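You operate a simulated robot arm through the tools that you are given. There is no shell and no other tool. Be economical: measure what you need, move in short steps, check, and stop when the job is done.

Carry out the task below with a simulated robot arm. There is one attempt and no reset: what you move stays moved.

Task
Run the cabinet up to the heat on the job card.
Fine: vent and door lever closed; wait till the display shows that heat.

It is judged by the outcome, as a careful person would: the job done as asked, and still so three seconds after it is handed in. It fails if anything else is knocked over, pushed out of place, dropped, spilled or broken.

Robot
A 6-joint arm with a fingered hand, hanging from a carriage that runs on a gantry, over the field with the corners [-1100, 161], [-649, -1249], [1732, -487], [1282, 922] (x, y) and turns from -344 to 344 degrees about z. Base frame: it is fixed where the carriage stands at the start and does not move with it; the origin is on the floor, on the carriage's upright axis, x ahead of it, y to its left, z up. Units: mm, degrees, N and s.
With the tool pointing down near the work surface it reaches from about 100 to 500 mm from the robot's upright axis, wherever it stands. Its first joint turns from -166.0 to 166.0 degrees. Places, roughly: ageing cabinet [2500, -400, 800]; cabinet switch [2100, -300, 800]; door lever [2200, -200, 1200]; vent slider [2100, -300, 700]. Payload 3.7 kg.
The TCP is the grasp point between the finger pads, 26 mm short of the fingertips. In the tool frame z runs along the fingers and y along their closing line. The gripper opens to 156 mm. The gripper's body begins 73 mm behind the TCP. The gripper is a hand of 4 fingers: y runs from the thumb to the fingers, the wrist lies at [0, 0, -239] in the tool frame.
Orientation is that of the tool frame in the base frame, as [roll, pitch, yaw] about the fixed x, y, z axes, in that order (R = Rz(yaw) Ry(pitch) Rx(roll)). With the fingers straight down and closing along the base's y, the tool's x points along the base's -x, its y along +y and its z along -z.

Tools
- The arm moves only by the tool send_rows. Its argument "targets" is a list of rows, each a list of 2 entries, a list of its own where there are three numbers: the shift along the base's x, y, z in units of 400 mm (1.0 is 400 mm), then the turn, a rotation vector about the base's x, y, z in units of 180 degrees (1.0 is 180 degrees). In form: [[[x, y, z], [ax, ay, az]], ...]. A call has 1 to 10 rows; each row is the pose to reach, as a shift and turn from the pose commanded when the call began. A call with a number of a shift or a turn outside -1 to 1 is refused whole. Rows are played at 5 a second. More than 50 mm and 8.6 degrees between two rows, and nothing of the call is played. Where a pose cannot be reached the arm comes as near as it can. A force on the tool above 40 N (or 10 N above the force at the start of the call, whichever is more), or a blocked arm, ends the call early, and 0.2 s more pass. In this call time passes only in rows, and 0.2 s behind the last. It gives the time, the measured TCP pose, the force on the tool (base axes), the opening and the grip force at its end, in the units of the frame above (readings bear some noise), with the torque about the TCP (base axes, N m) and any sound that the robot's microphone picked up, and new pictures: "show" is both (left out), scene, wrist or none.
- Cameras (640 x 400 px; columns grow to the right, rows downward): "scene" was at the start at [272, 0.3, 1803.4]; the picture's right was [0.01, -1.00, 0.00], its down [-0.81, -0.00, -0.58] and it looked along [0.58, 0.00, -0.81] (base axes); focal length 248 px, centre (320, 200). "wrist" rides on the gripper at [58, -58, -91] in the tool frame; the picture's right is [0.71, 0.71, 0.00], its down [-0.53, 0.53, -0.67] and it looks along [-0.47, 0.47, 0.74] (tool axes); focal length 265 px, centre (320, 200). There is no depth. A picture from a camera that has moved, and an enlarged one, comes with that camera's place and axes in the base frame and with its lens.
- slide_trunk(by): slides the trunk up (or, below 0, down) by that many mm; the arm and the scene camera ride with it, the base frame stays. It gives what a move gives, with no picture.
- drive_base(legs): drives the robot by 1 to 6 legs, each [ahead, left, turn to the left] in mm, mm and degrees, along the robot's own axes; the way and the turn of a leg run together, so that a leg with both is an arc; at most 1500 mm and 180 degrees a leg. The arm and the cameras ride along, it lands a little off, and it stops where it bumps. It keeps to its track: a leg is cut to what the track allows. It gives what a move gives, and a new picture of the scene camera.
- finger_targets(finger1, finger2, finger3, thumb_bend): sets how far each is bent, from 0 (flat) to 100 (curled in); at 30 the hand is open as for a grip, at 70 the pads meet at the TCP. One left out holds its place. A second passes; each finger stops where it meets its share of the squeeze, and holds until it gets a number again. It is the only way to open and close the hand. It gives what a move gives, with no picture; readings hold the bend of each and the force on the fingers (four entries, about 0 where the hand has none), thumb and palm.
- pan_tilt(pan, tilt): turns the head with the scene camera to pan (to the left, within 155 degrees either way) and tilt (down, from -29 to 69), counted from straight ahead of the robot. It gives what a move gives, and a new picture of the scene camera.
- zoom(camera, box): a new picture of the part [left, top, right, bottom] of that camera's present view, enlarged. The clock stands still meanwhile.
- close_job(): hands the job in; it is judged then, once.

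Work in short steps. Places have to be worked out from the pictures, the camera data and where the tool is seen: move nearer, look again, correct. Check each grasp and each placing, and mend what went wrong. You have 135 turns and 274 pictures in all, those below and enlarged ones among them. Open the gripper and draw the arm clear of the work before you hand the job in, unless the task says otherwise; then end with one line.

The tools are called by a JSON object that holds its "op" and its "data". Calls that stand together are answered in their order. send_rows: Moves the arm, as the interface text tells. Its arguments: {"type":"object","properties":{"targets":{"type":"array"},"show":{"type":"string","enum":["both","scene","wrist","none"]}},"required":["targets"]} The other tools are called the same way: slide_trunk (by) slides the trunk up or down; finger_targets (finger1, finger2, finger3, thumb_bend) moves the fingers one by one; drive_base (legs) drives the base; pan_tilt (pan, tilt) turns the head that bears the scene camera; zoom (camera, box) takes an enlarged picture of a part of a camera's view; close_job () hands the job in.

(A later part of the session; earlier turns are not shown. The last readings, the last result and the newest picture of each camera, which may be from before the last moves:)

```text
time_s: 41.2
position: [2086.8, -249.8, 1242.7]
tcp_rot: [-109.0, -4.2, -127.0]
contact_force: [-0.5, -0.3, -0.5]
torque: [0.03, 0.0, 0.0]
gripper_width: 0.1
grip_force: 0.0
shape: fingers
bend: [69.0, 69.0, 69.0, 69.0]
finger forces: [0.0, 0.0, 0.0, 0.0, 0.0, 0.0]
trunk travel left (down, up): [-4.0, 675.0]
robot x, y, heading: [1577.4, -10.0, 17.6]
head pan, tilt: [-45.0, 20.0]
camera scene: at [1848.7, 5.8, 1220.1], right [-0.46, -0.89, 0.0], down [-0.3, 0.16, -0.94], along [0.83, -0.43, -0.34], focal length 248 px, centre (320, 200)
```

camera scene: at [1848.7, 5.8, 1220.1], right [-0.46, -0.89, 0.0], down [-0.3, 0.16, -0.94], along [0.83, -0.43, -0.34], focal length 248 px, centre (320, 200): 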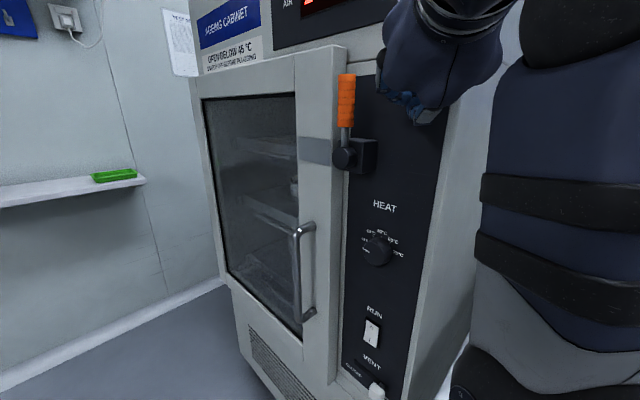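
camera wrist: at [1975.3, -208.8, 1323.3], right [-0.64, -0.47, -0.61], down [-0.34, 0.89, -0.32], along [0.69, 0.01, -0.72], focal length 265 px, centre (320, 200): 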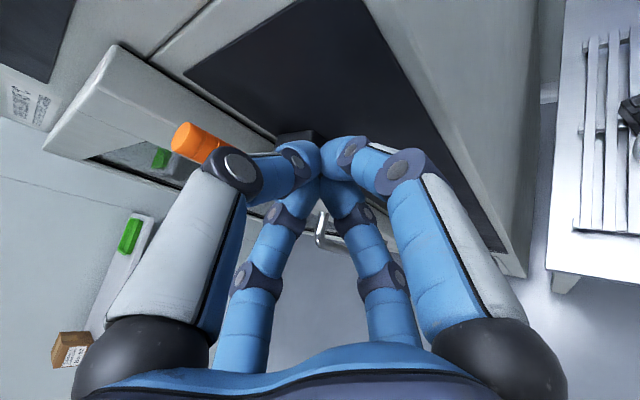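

The tip is at u≈1912, n≈-873, beside the handle. I push left along the arc to about 30° and look.

{"op": "send_rows", "data": {"targets": [[[0.0667, 0.0213, -0.015], [0, 0, 0]], [[0.131, 0.0419, -0.03], [0, 0, 0]], [[0.19, 0.0609, -0.03], [0, 0, 0]], [[0.2477, 0.0791, -0.03], [0, 0, 0]]]}}

```text
time_s: 42.2
position: [2142.1, -214.3, 1214.1]
tcp_rot: [-109.1, -4.3, -126.8]
contact_force: [0.6, 0.3, 1.1]
torque: [0.03, -0.01, 0.05]
gripper_width: 0.1
grip_force: 0.0
shape: fingers
bend: [69.0, 69.0, 69.0, 69.0]
finger forces: [0.0, 0.0, 0.0, 0.0, 0.0, 0.0]
out of reach, approached as far as the arm can: row 2, 3, 4
trunk travel left (down, up): [-4.0, 675.0]
robot x, y, heading: [1579.8, -11.9, 17.5]
head pan, tilt: [-45.0, 20.0]
camera scene: at [1848.3, 6.3, 1220.0], right [-0.46, -0.89, 0.0], down [-0.3, 0.16, -0.94], along [0.83, -0.43, -0.34], focal length 248 px, centre (320, 200)
camera wrist: at [2058.7, -215.0, 1304.8], right [-0.64, -0.47, -0.61], down [-0.34, 0.88, -0.32], along [0.69, 0.01, -0.72], focal length 265 px, centre (320, 200)
```

scene: 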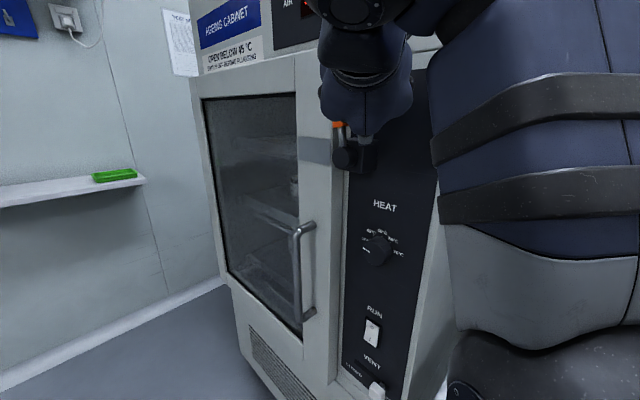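
wrist: 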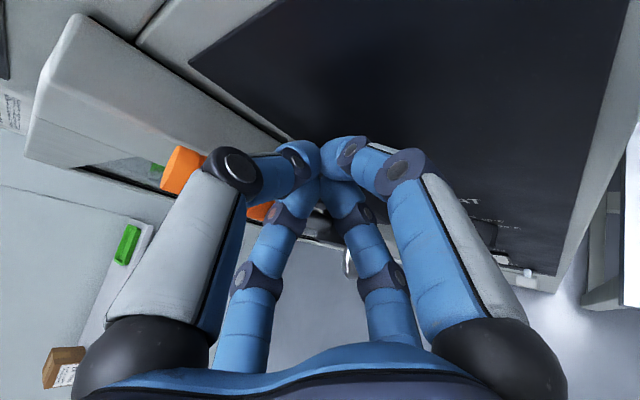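

It's short of reach again. I think the wrist is now above the shoulder, so I'll back off slightly, raise the trunk, and bring the hand down instead.

{"op": "send_rows", "data": {"targets": [[[-0.06, 0.02, 0], [0, 0, 0]], [[-0.12, 0.04, 0], [0, 0, 0]]], "show": "none"}}

{"op": "slide_trunk", "data": {"by": 230}}

{"op": "send_rows", "data": {"targets": [[[0, 0, -0.11], [0, 0, 0]], [[0, 0, -0.22], [0, 0, 0]], [[0, 0, -0.33], [0, 0, 0]], [[0, 0, -0.44], [0, 0, 0]], [[0, 0, -0.53], [0, 0, 0]]]}}

```text
time_s: 42.8
position: [2135.9, -210.6, 1224.6]
tcp_rot: [-109.1, -4.3, -127.0]
contact_force: [0.7, -0.2, 0.7]
torque: [-0.01, 0.0, 0.01]
gripper_width: 0.0
grip_force: 0.1
shape: fingers
bend: [69.0, 69.0, 69.0, 69.0]
finger forces: [0.1, 0.0, 0.0, 0.0, 0.1, 0.0]
out of reach, approached as far as the arm can: row 1, 2
trunk travel left (down, up): [-4.0, 675.0]
robot x, y, heading: [1577.0, -7.4, 17.9]
head pan, tilt: [-45.0, 20.0]
```

```text
time_s: 45.2
position: [2136.3, -210.1, 1454.3]
tcp_rot: [-109.1, -4.3, -127.1]
contact_force: [-1.2, -0.3, 0.2]
torque: [0.01, -0.01, 0.01]
gripper_width: 0.0
grip_force: 0.1
shape: fingers
bend: [69.0, 69.0, 69.0, 69.0]
finger forces: [0.1, 0.0, 0.1, 0.1, 0.1, 0.0]
trunk travel left (down, up): [-234.0, 445.0]
robot x, y, heading: [1577.9, -11.0, 17.7]
head pan, tilt: [-45.0, 20.0]
```

```text
time_s: 46.4
position: [2137.7, -211.7, 1244.6]
tcp_rot: [-108.9, -4.2, -126.8]
contact_force: [-0.5, 0.6, -0.3]
torque: [-0.01, 0.02, 0.02]
gripper_width: 0.1
grip_force: 0.0
shape: fingers
bend: [69.0, 69.0, 69.0, 69.0]
finger forces: [0.0, 0.0, 0.0, 0.0, 0.0, 0.1]
out of reach, approached as far as the arm can: row 2, 3, 4
trunk travel left (down, up): [-234.0, 445.0]
robot x, y, heading: [1576.6, -12.5, 17.7]
head pan, tilt: [-45.0, 20.0]
camera scene: at [1848.3, 6.5, 1450.0], right [-0.46, -0.89, 0.0], down [-0.3, 0.16, -0.94], along [0.83, -0.43, -0.34], focal length 248 px, centre (320, 200)
camera wrist: at [2052.6, -210.3, 1334.3], right [-0.64, -0.46, -0.61], down [-0.34, 0.89, -0.32], along [0.69, 0.01, -0.72], focal length 265 px, centre (320, 200)
```

scene: 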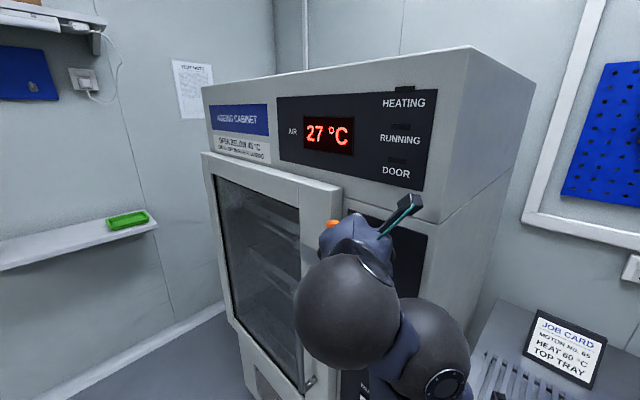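
wrist: 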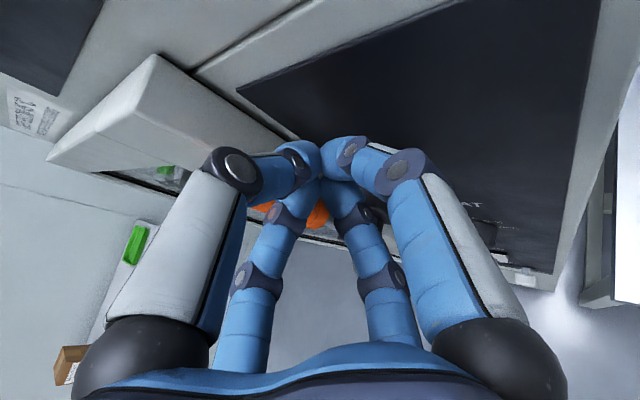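

The wrist must stay within an annulus about the shoulder; now it's mid-range. I redo the lever push along its arc, leftward then down.

{"op": "send_rows", "data": {"targets": [[[0.036, -0.0305, -0.025], [0, 0, 0]], [[0.08, -0.018, -0.03], [0, 0, 0]], [[0.117, -0.0046, -0.035], [0, 0, 0]], [[0.167, 0.0113, -0.05], [0, 0, 0]], [[0.21, 0.025, -0.075], [0, 0, 0]]]}}

```text
time_s: 47.6
position: [2188.2, -198.1, 1217.0]
tcp_rot: [-109.1, -4.3, -126.9]
contact_force: [0.2, 0.8, 0.7]
torque: [0.0, 0.07, -0.03]
gripper_width: 0.1
grip_force: 0.0
shape: fingers
bend: [69.0, 69.0, 69.0, 69.0]
finger forces: [0.0, 0.0, 0.0, 0.0, 0.0, 0.0]
out of reach, approached as far as the arm can: row 4, 5
trunk travel left (down, up): [-234.0, 445.0]
robot x, y, heading: [1575.9, -11.9, 17.5]
head pan, tilt: [-45.0, 20.0]
camera scene: at [1848.4, 6.6, 1450.0], right [-0.46, -0.89, 0.0], down [-0.3, 0.16, -0.94], along [0.83, -0.43, -0.34], focal length 248 px, centre (320, 200)
camera wrist: at [2104.3, -196.7, 1306.5], right [-0.64, -0.46, -0.61], down [-0.34, 0.89, -0.32], along [0.69, 0.01, -0.72], focal length 265 px, centre (320, 200)
```

scene: 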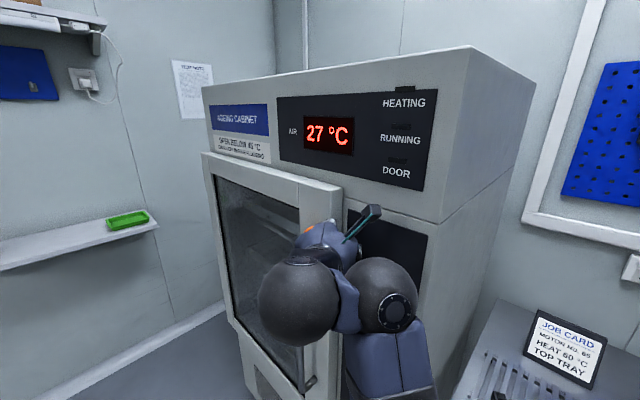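
wrist: 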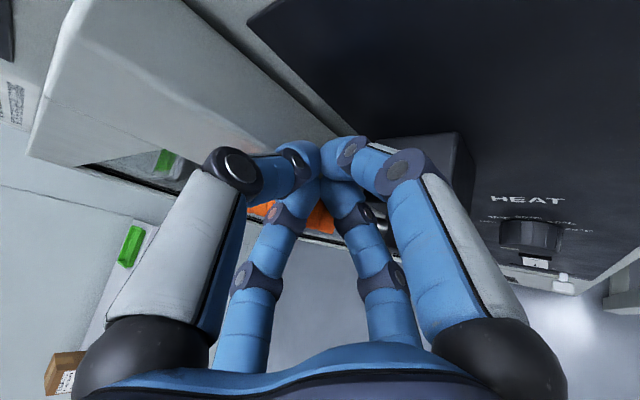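

The handle is moving but the reach ran out. I back off along the normal while turning the tool 21° toward the push direction, then drive the carriage 100 mm closer.

{"op": "send_rows", "data": {"targets": [[[-0.025, 0.079, 0.02], [0, 0, 0.039]], [[-0.05, 0.159, 0.04], [0, 0, 0.078]], [[-0.076, 0.238, 0.06], [0, 0, 0.117]]]}}

```text
time_s: 48.4
position: [2159.3, -102.5, 1243.4]
tcp_rot: [-109.0, -4.2, -105.8]
contact_force: [-1.1, -0.7, 0.2]
torque: [0.02, -0.04, -0.02]
gripper_width: 0.0
grip_force: 0.1
shape: fingers
bend: [69.0, 69.0, 69.0, 69.0]
finger forces: [0.0, 0.0, 0.1, 0.0, 0.0, 0.1]
trunk travel left (down, up): [-234.0, 445.0]
robot x, y, heading: [1575.9, -14.0, 17.4]
head pan, tilt: [-45.0, 20.0]
camera scene: at [1848.4, 6.5, 1450.0], right [-0.46, -0.89, 0.0], down [-0.3, 0.16, -0.94], along [0.83, -0.43, -0.34], focal length 248 px, centre (320, 200)
camera wrist: at [2080.2, -130.7, 1332.7], right [-0.43, -0.66, -0.61], down [-0.64, 0.7, -0.32], along [0.64, 0.25, -0.72], focal length 265 px, centre (320, 200)
```

scene: 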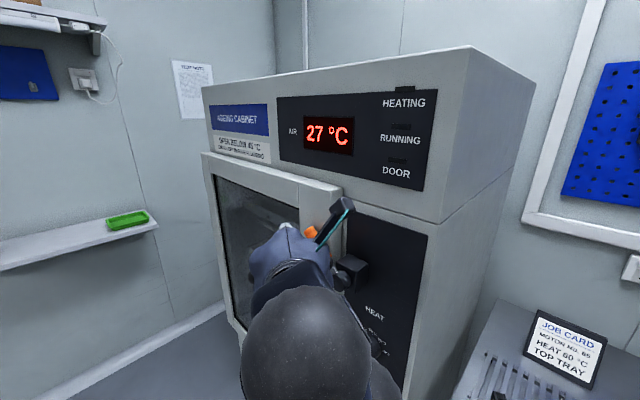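
wrist: 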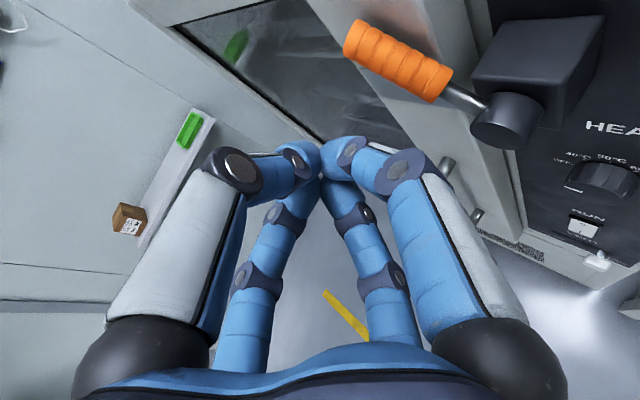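

The handle now leans about 50° left. I drive 105 mm toward the face with the tip above the handle.

{"op": "drive_base", "data": {"legs": [[0, -105, 0]]}}

```text
time_s: 49.6
position: [2189.7, -199.8, 1242.2]
tcp_rot: [-109.1, -4.2, -105.7]
contact_force: [-4.4, -0.5, -1.2]
torque: [0.02, 0.03, -0.04]
gripper_width: 0.1
grip_force: 3.9
shape: fingers
bend: [69.0, 68.0, 69.0, 71.0]
finger forces: [0.0, 0.1, 0.0, 0.0, 7.2, 0.0]
trunk travel left (down, up): [-234.0, 445.0]
robot x, y, heading: [1609.2, -111.4, 17.8]
head pan, tilt: [-45.0, 20.0]
camera scene: at [1879.8, -92.6, 1449.8], right [-0.46, -0.89, 0.0], down [-0.3, 0.16, -0.94], along [0.84, -0.43, -0.34], focal length 248 px, centre (320, 200)
```

scene: 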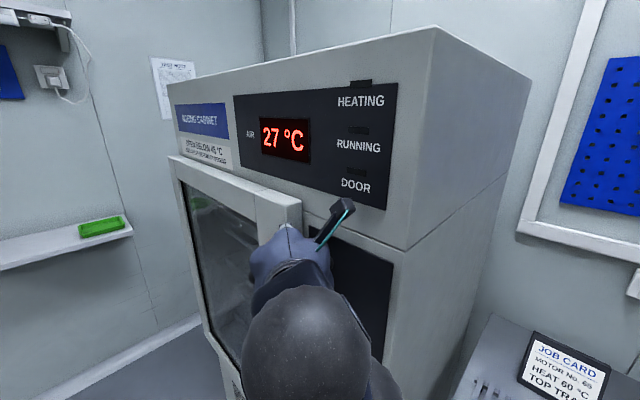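

The thumb touches lightly (7 N), likely the door frame. I back off 8 mm and press the handle down along its arc.

{"op": "send_rows", "data": {"targets": [[[0.006, 0.023, -0.045], [0, 0, 0]], [[0.025, 0.029, -0.0925], [0, 0, 0]], [[0.0535, 0.038, -0.12], [0, 0, 0]], [[0.077, 0.046, -0.1525], [0, 0, 0]], [[0.077, 0.046, -0.1875], [0, 0, 0]]]}}

```text
time_s: 50.3
position: [2197.9, -192.2, 1204.8]
tcp_rot: [-108.6, -4.3, -106.4]
contact_force: [-25.9, -0.4, 7.0]
torque: [-0.21, -0.03, -0.61]
gripper_width: 3.7
grip_force: 15.0
shape: fingers
bend: [64.0, 69.0, 69.0, 70.0]
finger forces: [24.6, 0.1, 0.0, 0.0, 4.9, 0.0]
trunk travel left (down, up): [-234.0, 445.0]
robot x, y, heading: [1604.7, -110.3, 17.7]
head pan, tilt: [-45.0, 20.0]
stopped in row 3: the force on the tool passed its limit at 47 N (the readings are from after the stop); the commanded pose is now the measured one
camera scene: at [1877.2, -93.3, 1449.4], right [-0.46, -0.89, 0.0], down [-0.31, 0.16, -0.94], along [0.83, -0.43, -0.34], focal length 248 px, centre (320, 200)
camera wrist: at [2118.3, -220.5, 1295.0], right [-0.43, -0.66, -0.61], down [-0.63, 0.71, -0.32], along [0.65, 0.25, -0.72], focal length 265 px, centre (320, 200)
```

scene: 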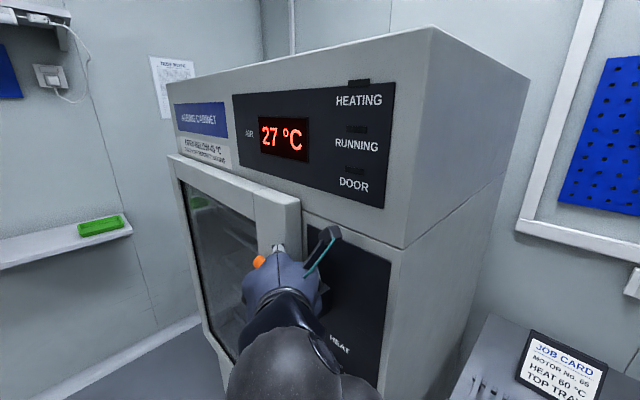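
wrist: 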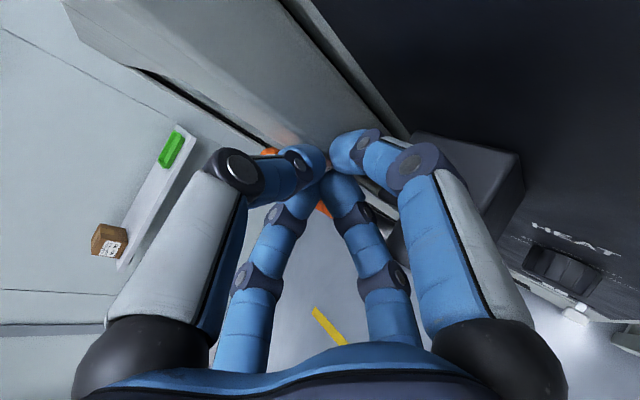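

Mostly sideways force: the finger is jamming against the door face. I ease back outward and press straight down instead.

{"op": "send_rows", "data": {"targets": [[[-0.0345, 0.026, 0.0], [0, 0, 0]], [[-0.0345, 0.026, -0.04], [0, 0, 0]], [[-0.03, 0.027, -0.08], [0, 0, 0]], [[-0.025, 0.029, -0.12], [0, 0, 0]]]}}

```text
time_s: 51.3
position: [2190.4, -176.0, 1161.7]
tcp_rot: [-108.0, -4.1, -106.0]
contact_force: [-15.1, 8.6, 26.8]
torque: [-0.57, 0.01, -0.33]
gripper_width: 0.3
grip_force: 21.0
shape: fingers
bend: [69.0, 72.0, 68.0, 68.0]
finger forces: [24.8, 10.7, 0.0, 0.0, 6.3, 0.0]
trunk travel left (down, up): [-234.0, 445.0]
robot x, y, heading: [1602.1, -110.7, 17.6]
head pan, tilt: [-45.0, 20.0]
camera scene: at [1879.3, -92.3, 1450.5], right [-0.46, -0.89, 0.0], down [-0.3, 0.16, -0.94], along [0.84, -0.43, -0.34], focal length 248 px, centre (320, 200)
camera wrist: at [2111.1, -205.9, 1249.6], right [-0.42, -0.66, -0.62], down [-0.63, 0.7, -0.33], along [0.66, 0.25, -0.71], focal length 265 px, centre (320, 200)
```

scene: 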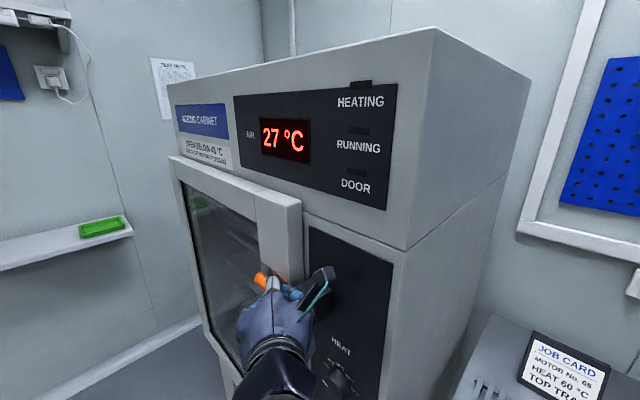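
wrist: 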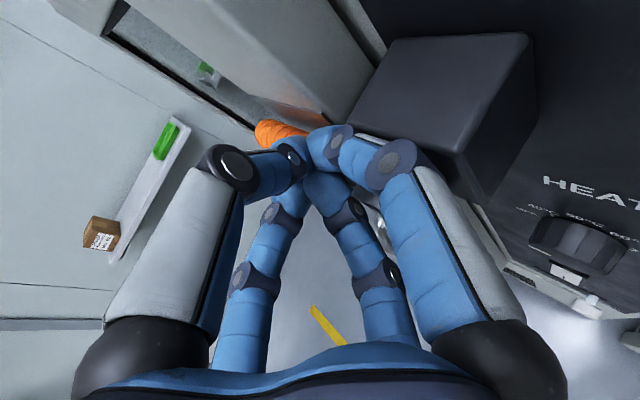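

I back off upward and outward to see where the handle stands.

{"op": "send_rows", "data": {"targets": [[[-0.03, 0.03, 0.06], [0, 0, 0]], [[-0.05, 0.1, 0.1], [0, 0, 0]], [[-0.075, 0.2, 0.15], [0, 0, 0]]]}}

```text
time_s: 52.1
position: [2183.7, -109.8, 1208.7]
tcp_rot: [-108.7, -4.4, -106.1]
contact_force: [-0.6, 1.1, -0.7]
torque: [0.02, 0.01, -0.03]
gripper_width: 0.0
grip_force: 0.1
shape: fingers
bend: [69.0, 70.0, 68.0, 70.0]
finger forces: [0.0, 0.1, 0.0, 0.0, 0.0, 0.1]
out of reach, approached as far as the arm can: row 3
trunk travel left (down, up): [-234.0, 445.0]
robot x, y, heading: [1605.2, -111.2, 17.7]
head pan, tilt: [-45.0, 20.0]
camera scene: at [1879.9, -92.9, 1450.0], right [-0.46, -0.89, 0.0], down [-0.3, 0.16, -0.94], along [0.84, -0.43, -0.34], focal length 248 px, centre (320, 200)
camera wrist: at [2105.3, -138.3, 1297.5], right [-0.43, -0.66, -0.62], down [-0.63, 0.71, -0.32], along [0.65, 0.25, -0.72], focal length 265 px, centre (320, 200)
```

scene: 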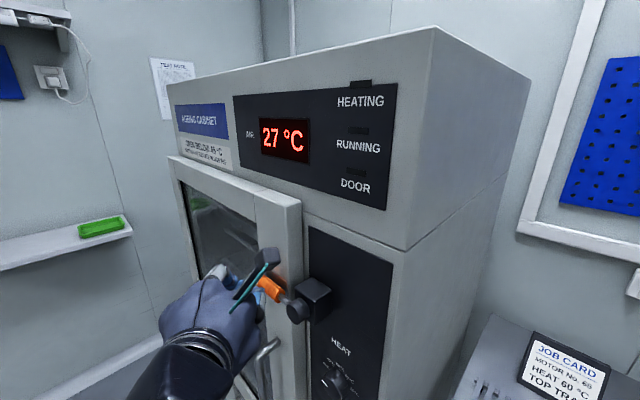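
wrist: 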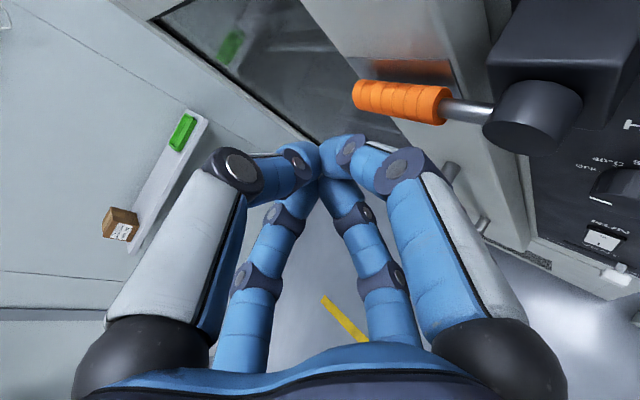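

I zoom to gauge the handle's angle.

{"op": "zoom", "data": {"camera": "scene", "box": [220, 230, 360, 340]}}

{"op": "zoom", "data": {"camera": "wrist", "box": [300, 0, 640, 210]}}

```text
3.64 times, centred on (290, 285) of scene
camera zoom: at [1879.9, -92.9, 1450.0], right [-0.46, -0.89, 0.0], down [-0.3, 0.16, -0.94], along [0.84, -0.43, -0.34], focal length 903 px, centre (429, -109)
```

zoom: 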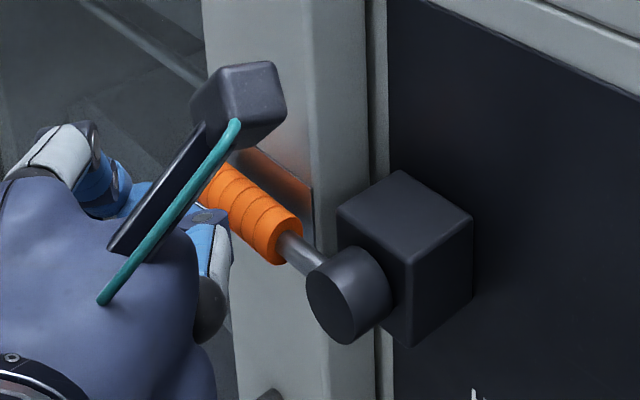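

```text
1.88 times, centred on (470, 105) of wrist
camera zoom: at [2105.3, -138.3, 1297.5], right [-0.43, -0.66, -0.62], down [-0.63, 0.71, -0.32], along [0.65, 0.25, -0.72], focal length 500 px, centre (38, 379)
```

zoom: 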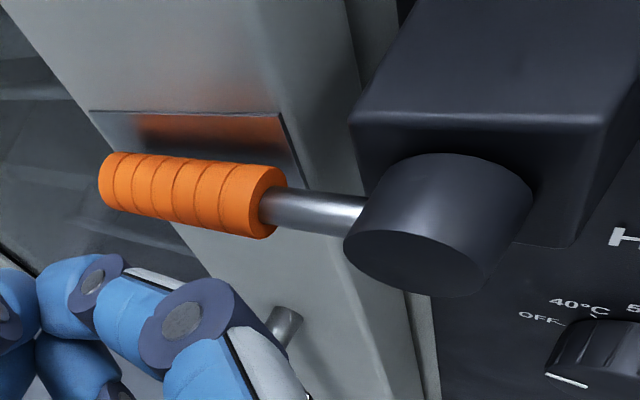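

The handle's image direction matches the horizontal exactly, so the lever is across the door at 90°. I check the lamps.

{"op": "zoom", "data": {"camera": "scene", "box": [230, 70, 410, 210]}}

```text
2.86 times, centred on (320, 140) of scene
camera zoom: at [1879.9, -92.9, 1450.0], right [-0.46, -0.89, 0.0], down [-0.3, 0.16, -0.94], along [0.84, -0.43, -0.34], focal length 710 px, centre (320, 371)
```

zoom: 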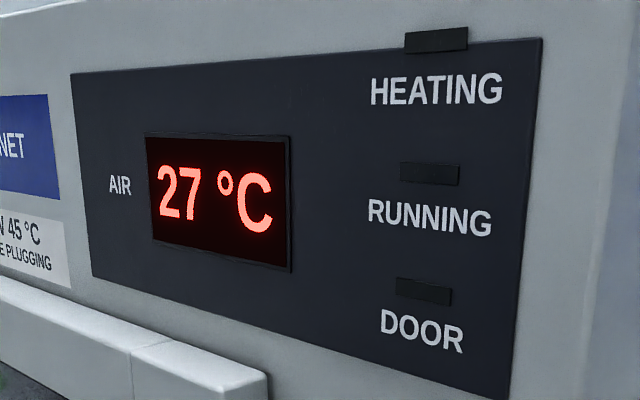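

No lamps yet, as it isn't running. Next the vent: I back the carriage off 100 mm and check position.

{"op": "drive_base", "data": {"legs": [[0, 100, 0]]}}

{"op": "send_rows", "data": {"targets": [[[-0.11, -0.035, 0], [0, 0, -0.039]], [[-0.22, -0.07, 0], [0, 0, -0.078]], [[-0.33, -0.105, 0], [0, 0, -0.117]]], "show": "none"}}

{"op": "slide_trunk", "data": {"by": -230}}

{"op": "pan_tilt", "data": {"pan": -50, "tilt": 35}}

```text
time_s: 53.3
position: [2155.4, -16.5, 1207.7]
tcp_rot: [-108.6, -4.2, -106.1]
contact_force: [-0.7, 0.0, -0.3]
torque: [0.0, -0.02, -0.01]
gripper_width: 0.0
grip_force: 0.0
shape: fingers
bend: [69.0, 70.0, 68.0, 70.0]
finger forces: [0.1, 0.0, 0.0, 0.1, 0.0, 0.0]
trunk travel left (down, up): [-234.0, 445.0]
robot x, y, heading: [1577.2, -17.2, 17.9]
head pan, tilt: [-45.0, 20.0]
camera scene: at [1850.0, -0.2, 1450.0], right [-0.46, -0.89, 0.0], down [-0.3, 0.16, -0.94], along [0.83, -0.43, -0.34], focal length 248 px, centre (320, 200)
```

scene: 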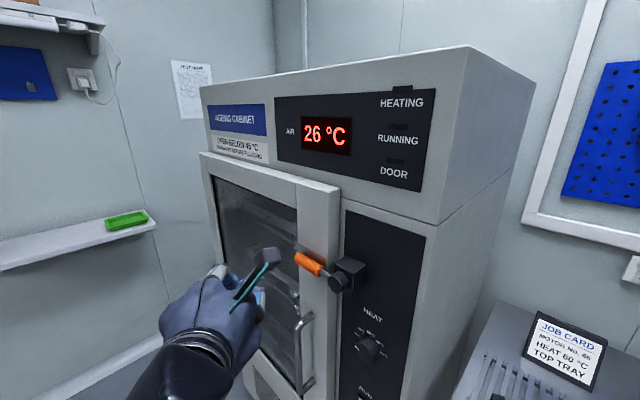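

```text
time_s: 54.1
position: [2117.7, -163.8, 1136.7]
tcp_rot: [-107.6, -3.4, -124.4]
contact_force: [-0.1, 0.4, 0.2]
torque: [-0.05, 0.0, -0.02]
gripper_width: 0.0
grip_force: 0.0
shape: fingers
bend: [69.0, 70.0, 68.0, 70.0]
finger forces: [0.0, 0.0, 0.1, 0.0, 0.0, 0.1]
out of reach, approached as far as the arm can: row 1, 2, 3
trunk travel left (down, up): [-234.0, 445.0]
robot x, y, heading: [1579.1, -19.7, 17.9]
head pan, tilt: [-45.0, 20.0]
```

```text
time_s: 56.5
position: [2117.9, -161.5, 905.0]
tcp_rot: [-107.6, -3.5, -124.3]
contact_force: [1.0, -0.8, -0.3]
torque: [-0.04, 0.0, 0.01]
gripper_width: 0.0
grip_force: 0.0
shape: fingers
bend: [69.0, 70.0, 68.0, 70.0]
finger forces: [0.1, 0.0, 0.1, 0.0, 0.0, 0.0]
trunk travel left (down, up): [-4.0, 675.0]
robot x, y, heading: [1576.7, -18.8, 17.7]
head pan, tilt: [-45.0, 20.0]
```

```text
time_s: 57.2
position: [2117.8, -163.8, 905.7]
tcp_rot: [-107.6, -3.5, -124.5]
contact_force: [0.4, -0.6, -0.9]
torque: [-0.01, 0.01, 0.05]
gripper_width: 0.1
grip_force: 0.1
shape: fingers
bend: [69.0, 70.0, 68.0, 70.0]
finger forces: [0.0, 0.1, 0.0, 0.0, 0.0, 0.1]
trunk travel left (down, up): [-4.0, 675.0]
robot x, y, heading: [1579.9, -18.9, 17.5]
head pan, tilt: [-50.0, 35.0]
camera scene: at [1841.8, -4.7, 1196.2], right [-0.53, -0.85, 0.0], down [-0.48, 0.31, -0.82], along [0.69, -0.44, -0.57], focal length 248 px, centre (320, 200)
```

scene: 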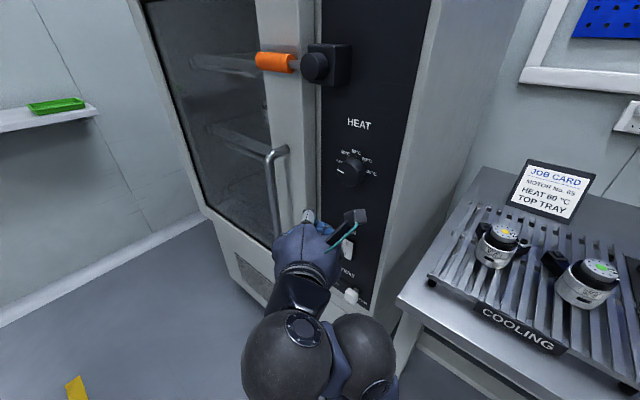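

Lever confirmed across the door. For the vent I need the carriage back a bit: drive back 75 mm and descend to knob height, right of the knob.

{"op": "drive_base", "data": {"legs": [[-75, 0, 0]]}}

{"op": "send_rows", "data": {"targets": [[[0, 0, -0.11], [0, 0, 0]], [[0, 0, -0.22], [0, 0, 0]], [[0, 0, -0.33], [0, 0, 0]], [[0, 0, -0.44], [0, 0, 0]], [[0, 0, -0.55], [0, 0, 0]]]}}

```text
time_s: 58.3
position: [2045.2, -185.0, 905.3]
tcp_rot: [-107.6, -3.6, -124.5]
contact_force: [-0.3, 0.0, 0.6]
torque: [-0.01, -0.02, 0.01]
gripper_width: 0.2
grip_force: 0.1
shape: fingers
bend: [69.0, 70.0, 68.0, 70.0]
finger forces: [0.1, 0.1, 0.0, 0.1, 0.0, 0.0]
trunk travel left (down, up): [-4.0, 675.0]
robot x, y, heading: [1503.4, -41.7, 17.6]
head pan, tilt: [-50.0, 35.0]
camera scene: at [1769.9, -27.5, 1196.0], right [-0.53, -0.85, 0.0], down [-0.49, 0.31, -0.82], along [0.69, -0.44, -0.57], focal length 248 px, centre (320, 200)
```

scene: 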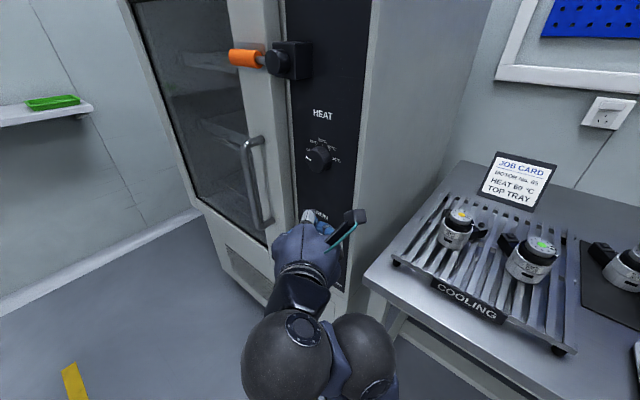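

```text
time_s: 59.5
position: [1995.9, -183.1, 770.9]
tcp_rot: [-108.1, -3.5, -124.1]
contact_force: [-1.0, 0.0, -0.1]
torque: [0.03, -0.02, 0.01]
gripper_width: 0.0
grip_force: 0.1
shape: fingers
bend: [69.0, 70.0, 68.0, 70.0]
finger forces: [0.1, 0.0, 0.1, 0.0, 0.0, 0.1]
out of reach, approached as far as the arm can: row 3, 4, 5
trunk travel left (down, up): [-4.0, 675.0]
robot x, y, heading: [1509.9, -41.5, 17.7]
head pan, tilt: [-50.0, 35.0]
camera scene: at [1770.3, -27.2, 1196.1], right [-0.53, -0.85, 0.0], down [-0.49, 0.31, -0.82], along [0.69, -0.44, -0.57], focal length 248 px, centre (320, 200)
camera wrist: at [1909.8, -186.1, 858.8], right [-0.6, -0.49, -0.63], down [-0.38, 0.87, -0.32], along [0.7, 0.04, -0.71], focal length 265 px, centre (320, 200)
```

scene: 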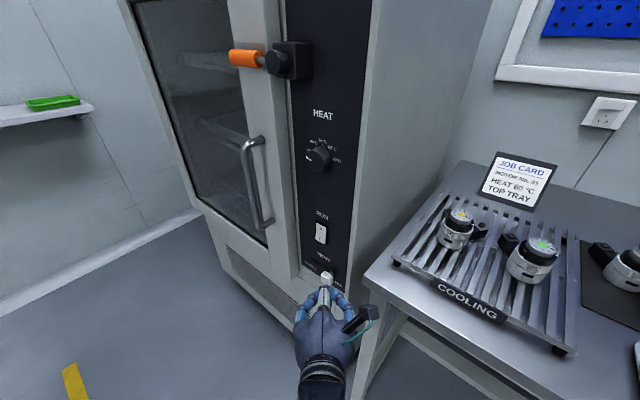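
wrist: 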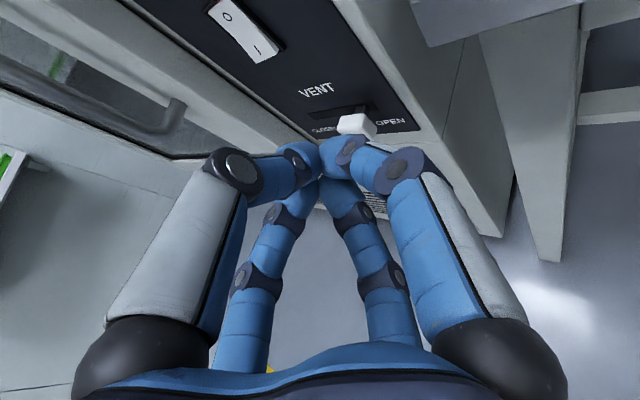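

Reach at low heights is short with a near-level hand, so I pitch the tool 35° further down while moving toward a point right of the vent knob.

{"op": "send_rows", "data": {"targets": [[[0.024, -0.01, -0.04], [0.0232, 0.0312, 0]], [[0.048, -0.019, -0.08], [0.0464, 0.0624, 0]], [[0.072, -0.029, -0.12], [0.0696, 0.0936, 0]], [[0.096, -0.038, -0.16], [0.0928, 0.1248, 0]], [[0.12, -0.048, -0.2], [0.116, 0.156, 0]]]}}

```text
time_s: 60.7
position: [2046.8, -200.1, 692.3]
tcp_rot: [-142.6, -1.6, -122.6]
contact_force: [-0.2, -0.3, 0.4]
torque: [-0.01, 0.02, -0.02]
gripper_width: 0.0
grip_force: 0.0
shape: fingers
bend: [69.0, 70.0, 68.0, 70.0]
finger forces: [0.0, 0.0, 0.0, 0.0, 0.0, 0.1]
trunk travel left (down, up): [-4.0, 675.0]
robot x, y, heading: [1507.6, -41.6, 17.3]
head pan, tilt: [-50.0, 35.0]
camera scene: at [1771.1, -27.5, 1196.3], right [-0.53, -0.85, 0.0], down [-0.48, 0.31, -0.82], along [0.69, -0.44, -0.57], focal length 248 px, centre (320, 200)
camera wrist: at [2009.2, -240.1, 802.2], right [-0.86, -0.3, -0.41], down [-0.41, 0.89, 0.2], along [0.31, 0.34, -0.89], focal length 265 px, centre (320, 200)
```

scene: 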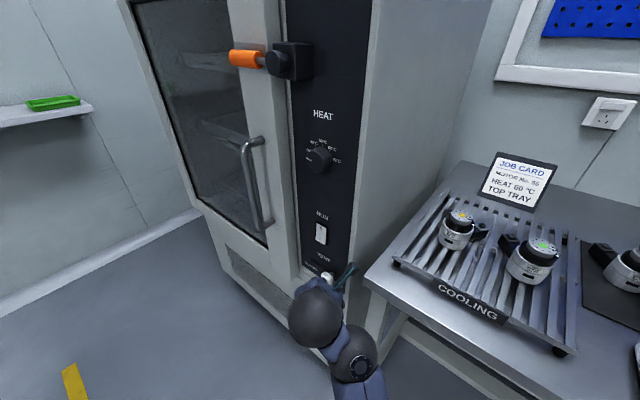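
wrist: 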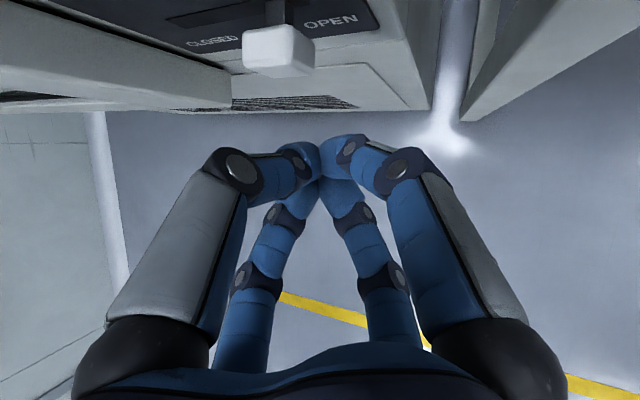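

Now I clearly see the knob at about (2105,-260,668). I bring the tip to its right side.

{"op": "send_rows", "data": {"targets": [[[-0.033, -0.01, -0.01], [0, 0, 0]], [[-0.012, -0.075, -0.02], [0, 0, 0]], [[0.008, -0.14, -0.0225], [0, 0, 0]]]}}

```text
time_s: 61.5
position: [2050.3, -256.9, 683.4]
tcp_rot: [-142.6, -1.6, -122.7]
contact_force: [-0.7, -0.9, -0.2]
torque: [-0.04, 0.01, 0.0]
gripper_width: 0.1
grip_force: 0.1
shape: fingers
bend: [69.0, 70.0, 68.0, 70.0]
finger forces: [0.0, 0.0, 0.0, 0.2, 0.1, 0.0]
trunk travel left (down, up): [-4.0, 675.0]
robot x, y, heading: [1507.8, -39.8, 17.6]
head pan, tilt: [-50.0, 35.0]
camera scene: at [1770.6, -27.7, 1196.1], right [-0.53, -0.85, 0.0], down [-0.48, 0.31, -0.82], along [0.69, -0.44, -0.57], focal length 248 px, centre (320, 200)
camera wrist: at [2012.8, -296.4, 794.0], right [-0.86, -0.3, -0.41], down [-0.41, 0.89, 0.2], along [0.31, 0.33, -0.89], focal length 265 px, centre (320, 200)
```

scene: 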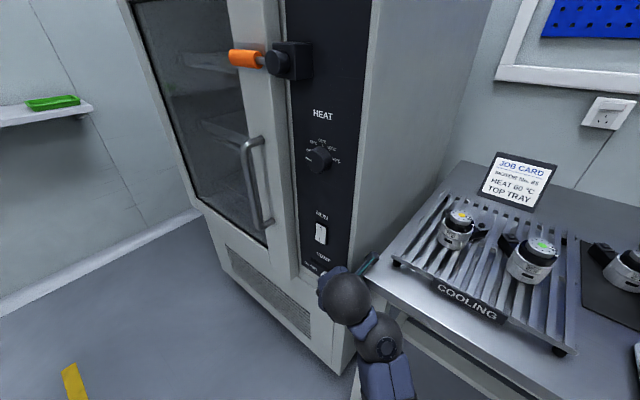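
wrist: 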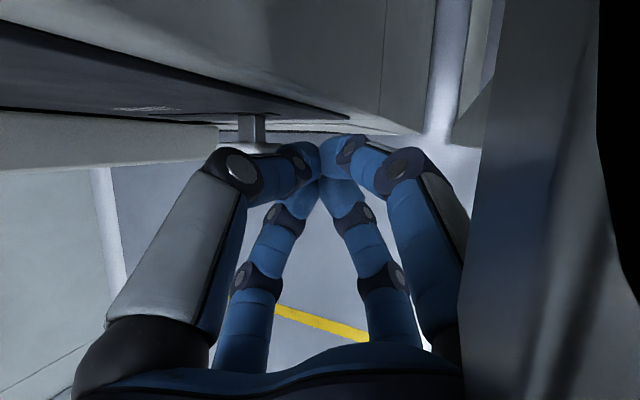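

The fingers are beside the knob. I push it left in small steps.

{"op": "send_rows", "data": {"targets": [[[0.0333, 0.0107, 0], [0, 0, 0]], [[0.0667, 0.0213, 0], [0, 0, 0]], [[0.1, 0.032, 0], [0, 0, 0]], [[0.1333, 0.0427, 0], [0, 0, 0]], [[0.1667, 0.0533, 0], [0, 0, 0]]]}}

```text
time_s: 62.7
position: [2099.9, -240.1, 683.9]
tcp_rot: [-142.6, -1.5, -122.7]
contact_force: [-0.4, -0.9, 0.0]
torque: [-0.01, 0.03, -0.01]
gripper_width: 0.2
grip_force: 0.1
shape: fingers
bend: [69.0, 69.0, 69.0, 70.0]
finger forces: [0.0, 0.0, 0.0, 0.0, 0.1, 0.0]
out of reach, approached as far as the arm can: row 5
trunk travel left (down, up): [-4.0, 675.0]
robot x, y, heading: [1506.1, -39.5, 17.7]
head pan, tilt: [-50.0, 35.0]
camera scene: at [1770.5, -27.2, 1196.1], right [-0.53, -0.85, 0.0], down [-0.48, 0.31, -0.82], along [0.69, -0.44, -0.57], focal length 248 px, centre (320, 200)
camera wrist: at [2062.4, -279.4, 794.2], right [-0.86, -0.3, -0.41], down [-0.41, 0.89, 0.2], along [0.31, 0.34, -0.89], focal length 265 px, centre (320, 200)
```

scene: 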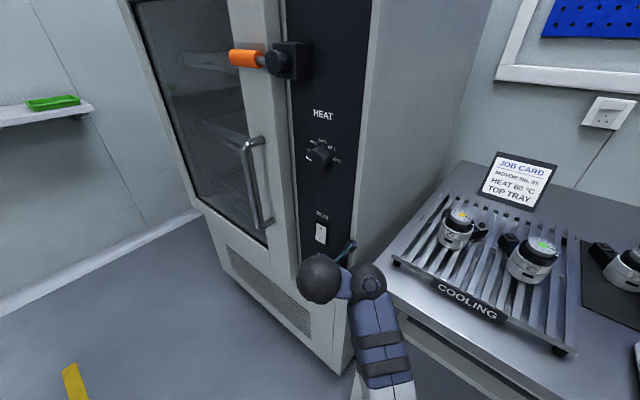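
wrist: 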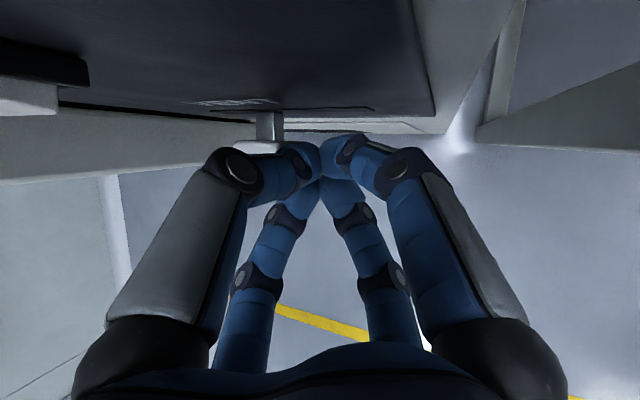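

The knob is moving along, but reach ended. I retreat 40 mm, drive the carriage ahead 65 mm, then push on with force-guarded rows.

{"op": "send_rows", "data": {"targets": [[[-0.05, -0.016, 0], [0, 0, 0]], [[-0.1, -0.032, 0], [0, 0, 0]]], "show": "wrist"}}

{"op": "drive_base", "data": {"legs": [[38, 0, 0]]}}

```text
time_s: 63.3
position: [2059.4, -252.5, 682.5]
tcp_rot: [-142.6, -1.6, -122.8]
contact_force: [-0.2, 0.3, 0.3]
torque: [0.0, 0.01, 0.01]
gripper_width: 0.2
grip_force: 0.0
shape: fingers
bend: [69.0, 69.0, 69.0, 70.0]
finger forces: [0.0, 0.0, 0.0, 0.1, 0.0, 0.1]
trunk travel left (down, up): [-4.0, 675.0]
robot x, y, heading: [1505.0, -41.2, 17.6]
head pan, tilt: [-50.0, 35.0]
camera wrist: at [2021.6, -292.4, 793.1], right [-0.86, -0.3, -0.41], down [-0.41, 0.89, 0.2], along [0.31, 0.33, -0.89], focal length 265 px, centre (320, 200)
```

wrist: 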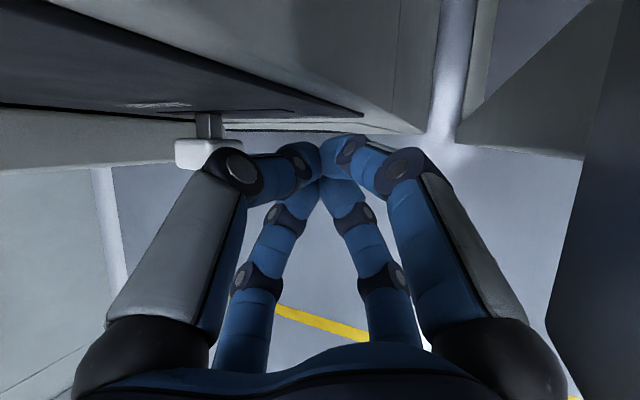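

```text
time_s: 64.2
position: [2098.1, -241.9, 682.9]
tcp_rot: [-142.6, -1.6, -122.8]
contact_force: [1.2, 0.7, 0.4]
torque: [-0.02, 0.0, 0.0]
gripper_width: 0.1
grip_force: 0.1
shape: fingers
bend: [69.0, 69.0, 69.0, 70.0]
finger forces: [0.0, 0.1, 0.0, 0.0, 0.1, 0.1]
trunk travel left (down, up): [-4.0, 675.0]
robot x, y, heading: [1538.7, -29.5, 17.7]
head pan, tilt: [-50.0, 35.0]
camera scene: at [1807.7, -15.6, 1196.4], right [-0.53, -0.85, 0.0], down [-0.48, 0.31, -0.82], along [0.69, -0.44, -0.57], focal length 248 px, centre (320, 200)
```

scene: 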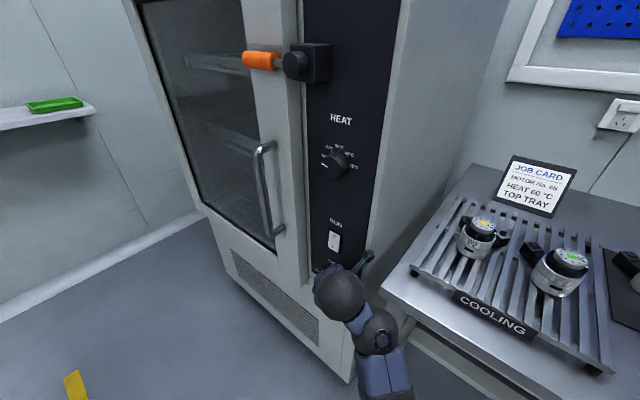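

Now I push further left in small force-guarded steps.

{"op": "send_rows", "data": {"targets": [[[0.02, 0.0064, 0], [0, 0, 0]], [[0.04, 0.0128, 0], [0, 0, 0]], [[0.06, 0.0192, 0], [0, 0, 0]], [[0.08, 0.0256, 0], [0, 0, 0]], [[0.1, 0.032, 0], [0, 0, 0]]]}}

```text
time_s: 65.4
position: [2127.6, -232.4, 682.1]
tcp_rot: [-142.8, -1.9, -123.1]
contact_force: [-27.6, -2.4, 9.3]
torque: [-1.19, -0.29, -0.89]
gripper_width: 0.0
grip_force: 18.7
shape: fingers
bend: [69.0, 68.0, 70.0, 72.0]
finger forces: [0.0, 0.0, 11.6, 0.1, 24.4, 0.0]
trunk travel left (down, up): [-4.0, 675.0]
robot x, y, heading: [1543.3, -29.9, 17.4]
head pan, tilt: [-50.0, 35.0]
camera scene: at [1802.2, -17.5, 1195.2], right [-0.54, -0.84, 0.0], down [-0.49, 0.31, -0.82], along [0.69, -0.44, -0.58], focal length 248 px, centre (320, 200)
camera wrist: at [2090.3, -271.7, 792.2], right [-0.87, -0.3, -0.4], down [-0.4, 0.9, 0.2], along [0.3, 0.33, -0.89], focal length 265 px, centre (320, 200)
```

scene: 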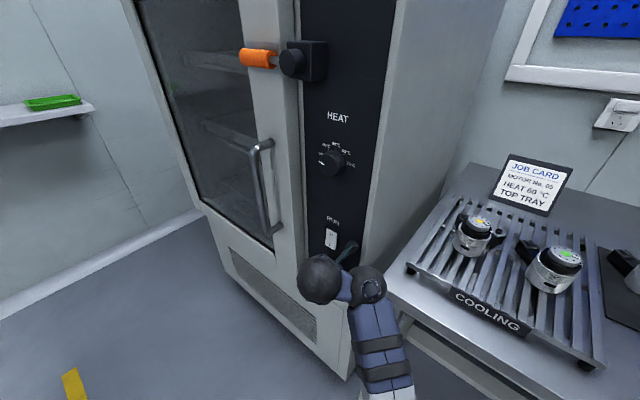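
wrist: 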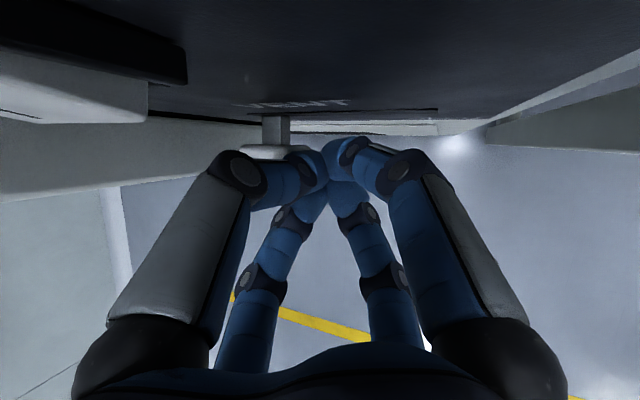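

Firm resistance (28 N) with the stem at the slot's left end: the vent is closed. I withdraw and look.

{"op": "send_rows", "data": {"targets": [[[-0.05, -0.016, 0], [0, 0, 0]], [[-0.085, 0.08, 0.02], [0, 0, 0]], [[-0.12, 0.18, 0.05], [0, 0, 0]]]}}

{"op": "zoom", "data": {"camera": "scene", "box": [290, 130, 400, 300]}}

```text
time_s: 66.2
position: [2088.2, -156.8, 702.8]
tcp_rot: [-142.7, -1.6, -122.7]
contact_force: [-0.8, 0.2, 0.2]
torque: [0.0, -0.03, -0.02]
gripper_width: 0.0
grip_force: 0.1
shape: fingers
bend: [69.0, 69.0, 69.0, 70.0]
finger forces: [0.1, 0.0, 0.1, 0.1, 0.0, 0.0]
trunk travel left (down, up): [-4.0, 675.0]
robot x, y, heading: [1542.3, -24.6, 17.7]
head pan, tilt: [-50.0, 35.0]
camera scene: at [1806.9, -15.1, 1196.1], right [-0.53, -0.85, 0.0], down [-0.48, 0.31, -0.82], along [0.69, -0.44, -0.57], focal length 248 px, centre (320, 200)
camera wrist: at [2051.0, -194.7, 812.9], right [-0.86, -0.3, -0.41], down [-0.41, 0.89, 0.2], along [0.31, 0.34, -0.89], focal length 265 px, centre (320, 200)
```

scene: 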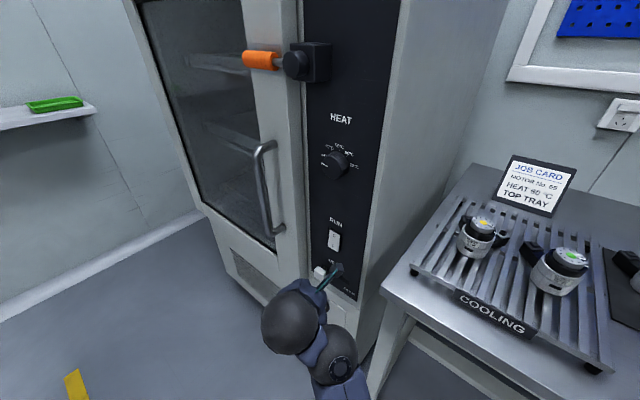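
wrist: 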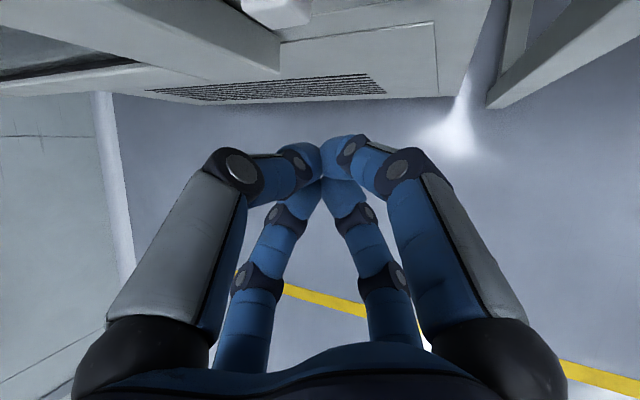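

```text
2.35 times, centred on (345, 215) of scene
camera zoom: at [1806.9, -15.1, 1196.1], right [-0.53, -0.85, 0.0], down [-0.48, 0.31, -0.82], along [0.69, -0.44, -0.57], focal length 584 px, centre (261, 165)
```

zoom: 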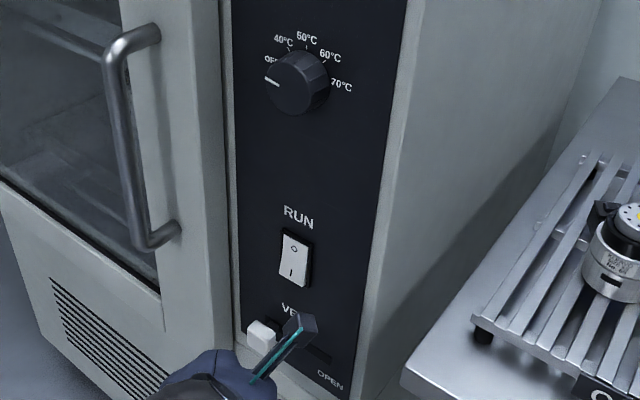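

The vent knob sits at CLOSED. For the dial (OFF→60, about 120° clockwise at ~40° spacing) I back off and re-orient the hand to face the panel as squarely as reach allows.

{"op": "drive_base", "data": {"legs": [[0, 100, 0]]}}

{"op": "send_rows", "data": {"targets": [[[0, -0.02, 0.09], [-0.0208, -0.0234, -0.0089]], [[0, -0.045, 0.18], [-0.0416, -0.0469, -0.0178]], [[0, -0.075, 0.27], [-0.0624, -0.0703, -0.0267]], [[0, -0.11, 0.36], [-0.0832, -0.0938, -0.0356]], [[0, -0.145, 0.45], [-0.1039, -0.1172, -0.0444]], [[0, -0.18, 0.54], [-0.1247, -0.1407, -0.0533]], [[0, -0.215, 0.63], [-0.1455, -0.1641, -0.0622]], [[-0.0015, -0.25, 0.7025], [-0.1663, -0.1876, -0.0711]]]}}

```text
time_s: 67.3
position: [2057.9, -60.3, 702.1]
tcp_rot: [-142.6, -1.6, -122.8]
contact_force: [0.1, -0.1, 1.1]
torque: [-0.02, 0.01, -0.01]
gripper_width: 0.0
grip_force: 0.0
shape: fingers
bend: [69.0, 69.0, 69.0, 70.0]
finger forces: [0.0, 0.1, 0.0, 0.0, 0.0, 0.0]
trunk travel left (down, up): [-4.0, 675.0]
robot x, y, heading: [1510.5, 68.5, 17.3]
head pan, tilt: [-50.0, 35.0]
camera scene: at [1776.1, 80.4, 1196.1], right [-0.53, -0.85, 0.0], down [-0.48, 0.31, -0.82], along [0.69, -0.44, -0.57], focal length 248 px, centre (320, 200)
```

scene: 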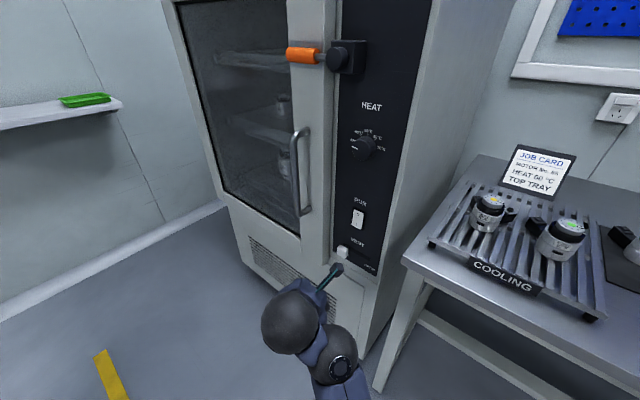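

```text
time_s: 69.1
position: [2046.2, -181.3, 984.6]
tcp_rot: [-97.6, -2.4, -137.0]
contact_force: [0.7, 0.4, -0.7]
torque: [-0.02, 0.03, 0.04]
gripper_width: 0.0
grip_force: 0.0
shape: fingers
bend: [69.0, 69.0, 69.0, 70.0]
finger forces: [0.0, 0.0, 0.0, 0.1, 0.1, 0.1]
out of reach, approached as far as the arm can: row 1, 2, 3, 4, 5, 6, 7, 8
trunk travel left (down, up): [-4.0, 675.0]
robot x, y, heading: [1512.9, 70.2, 17.8]
head pan, tilt: [-50.0, 35.0]
camera scene: at [1776.0, 79.6, 1196.0], right [-0.53, -0.85, 0.0], down [-0.48, 0.31, -0.82], along [0.69, -0.44, -0.57], focal length 248 px, centre (320, 200)
camera wrist: at [1949.7, -156.9, 1057.8], right [-0.6, -0.43, -0.67], down [-0.13, 0.88, -0.46], along [0.79, -0.19, -0.59], focal length 265 px, centre (320, 200)
```

scene: 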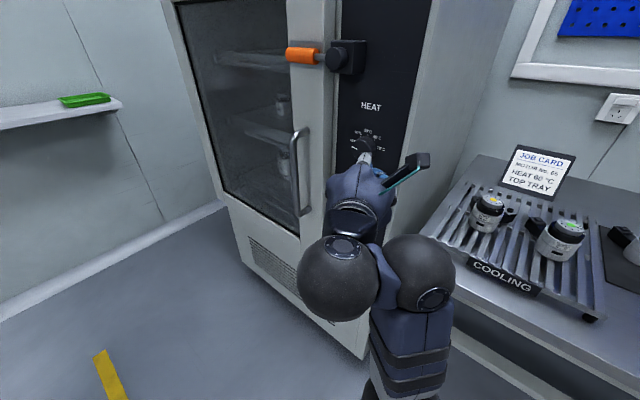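
wrist: 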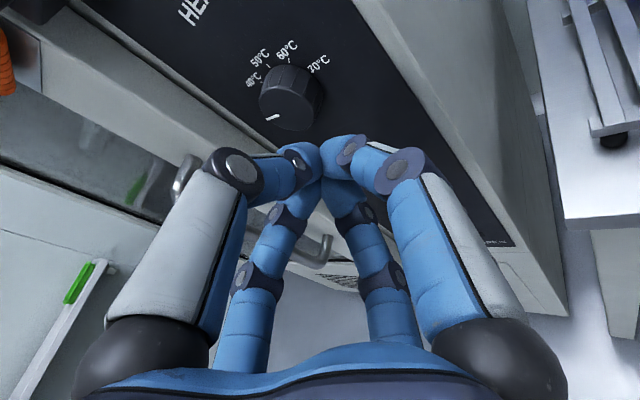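

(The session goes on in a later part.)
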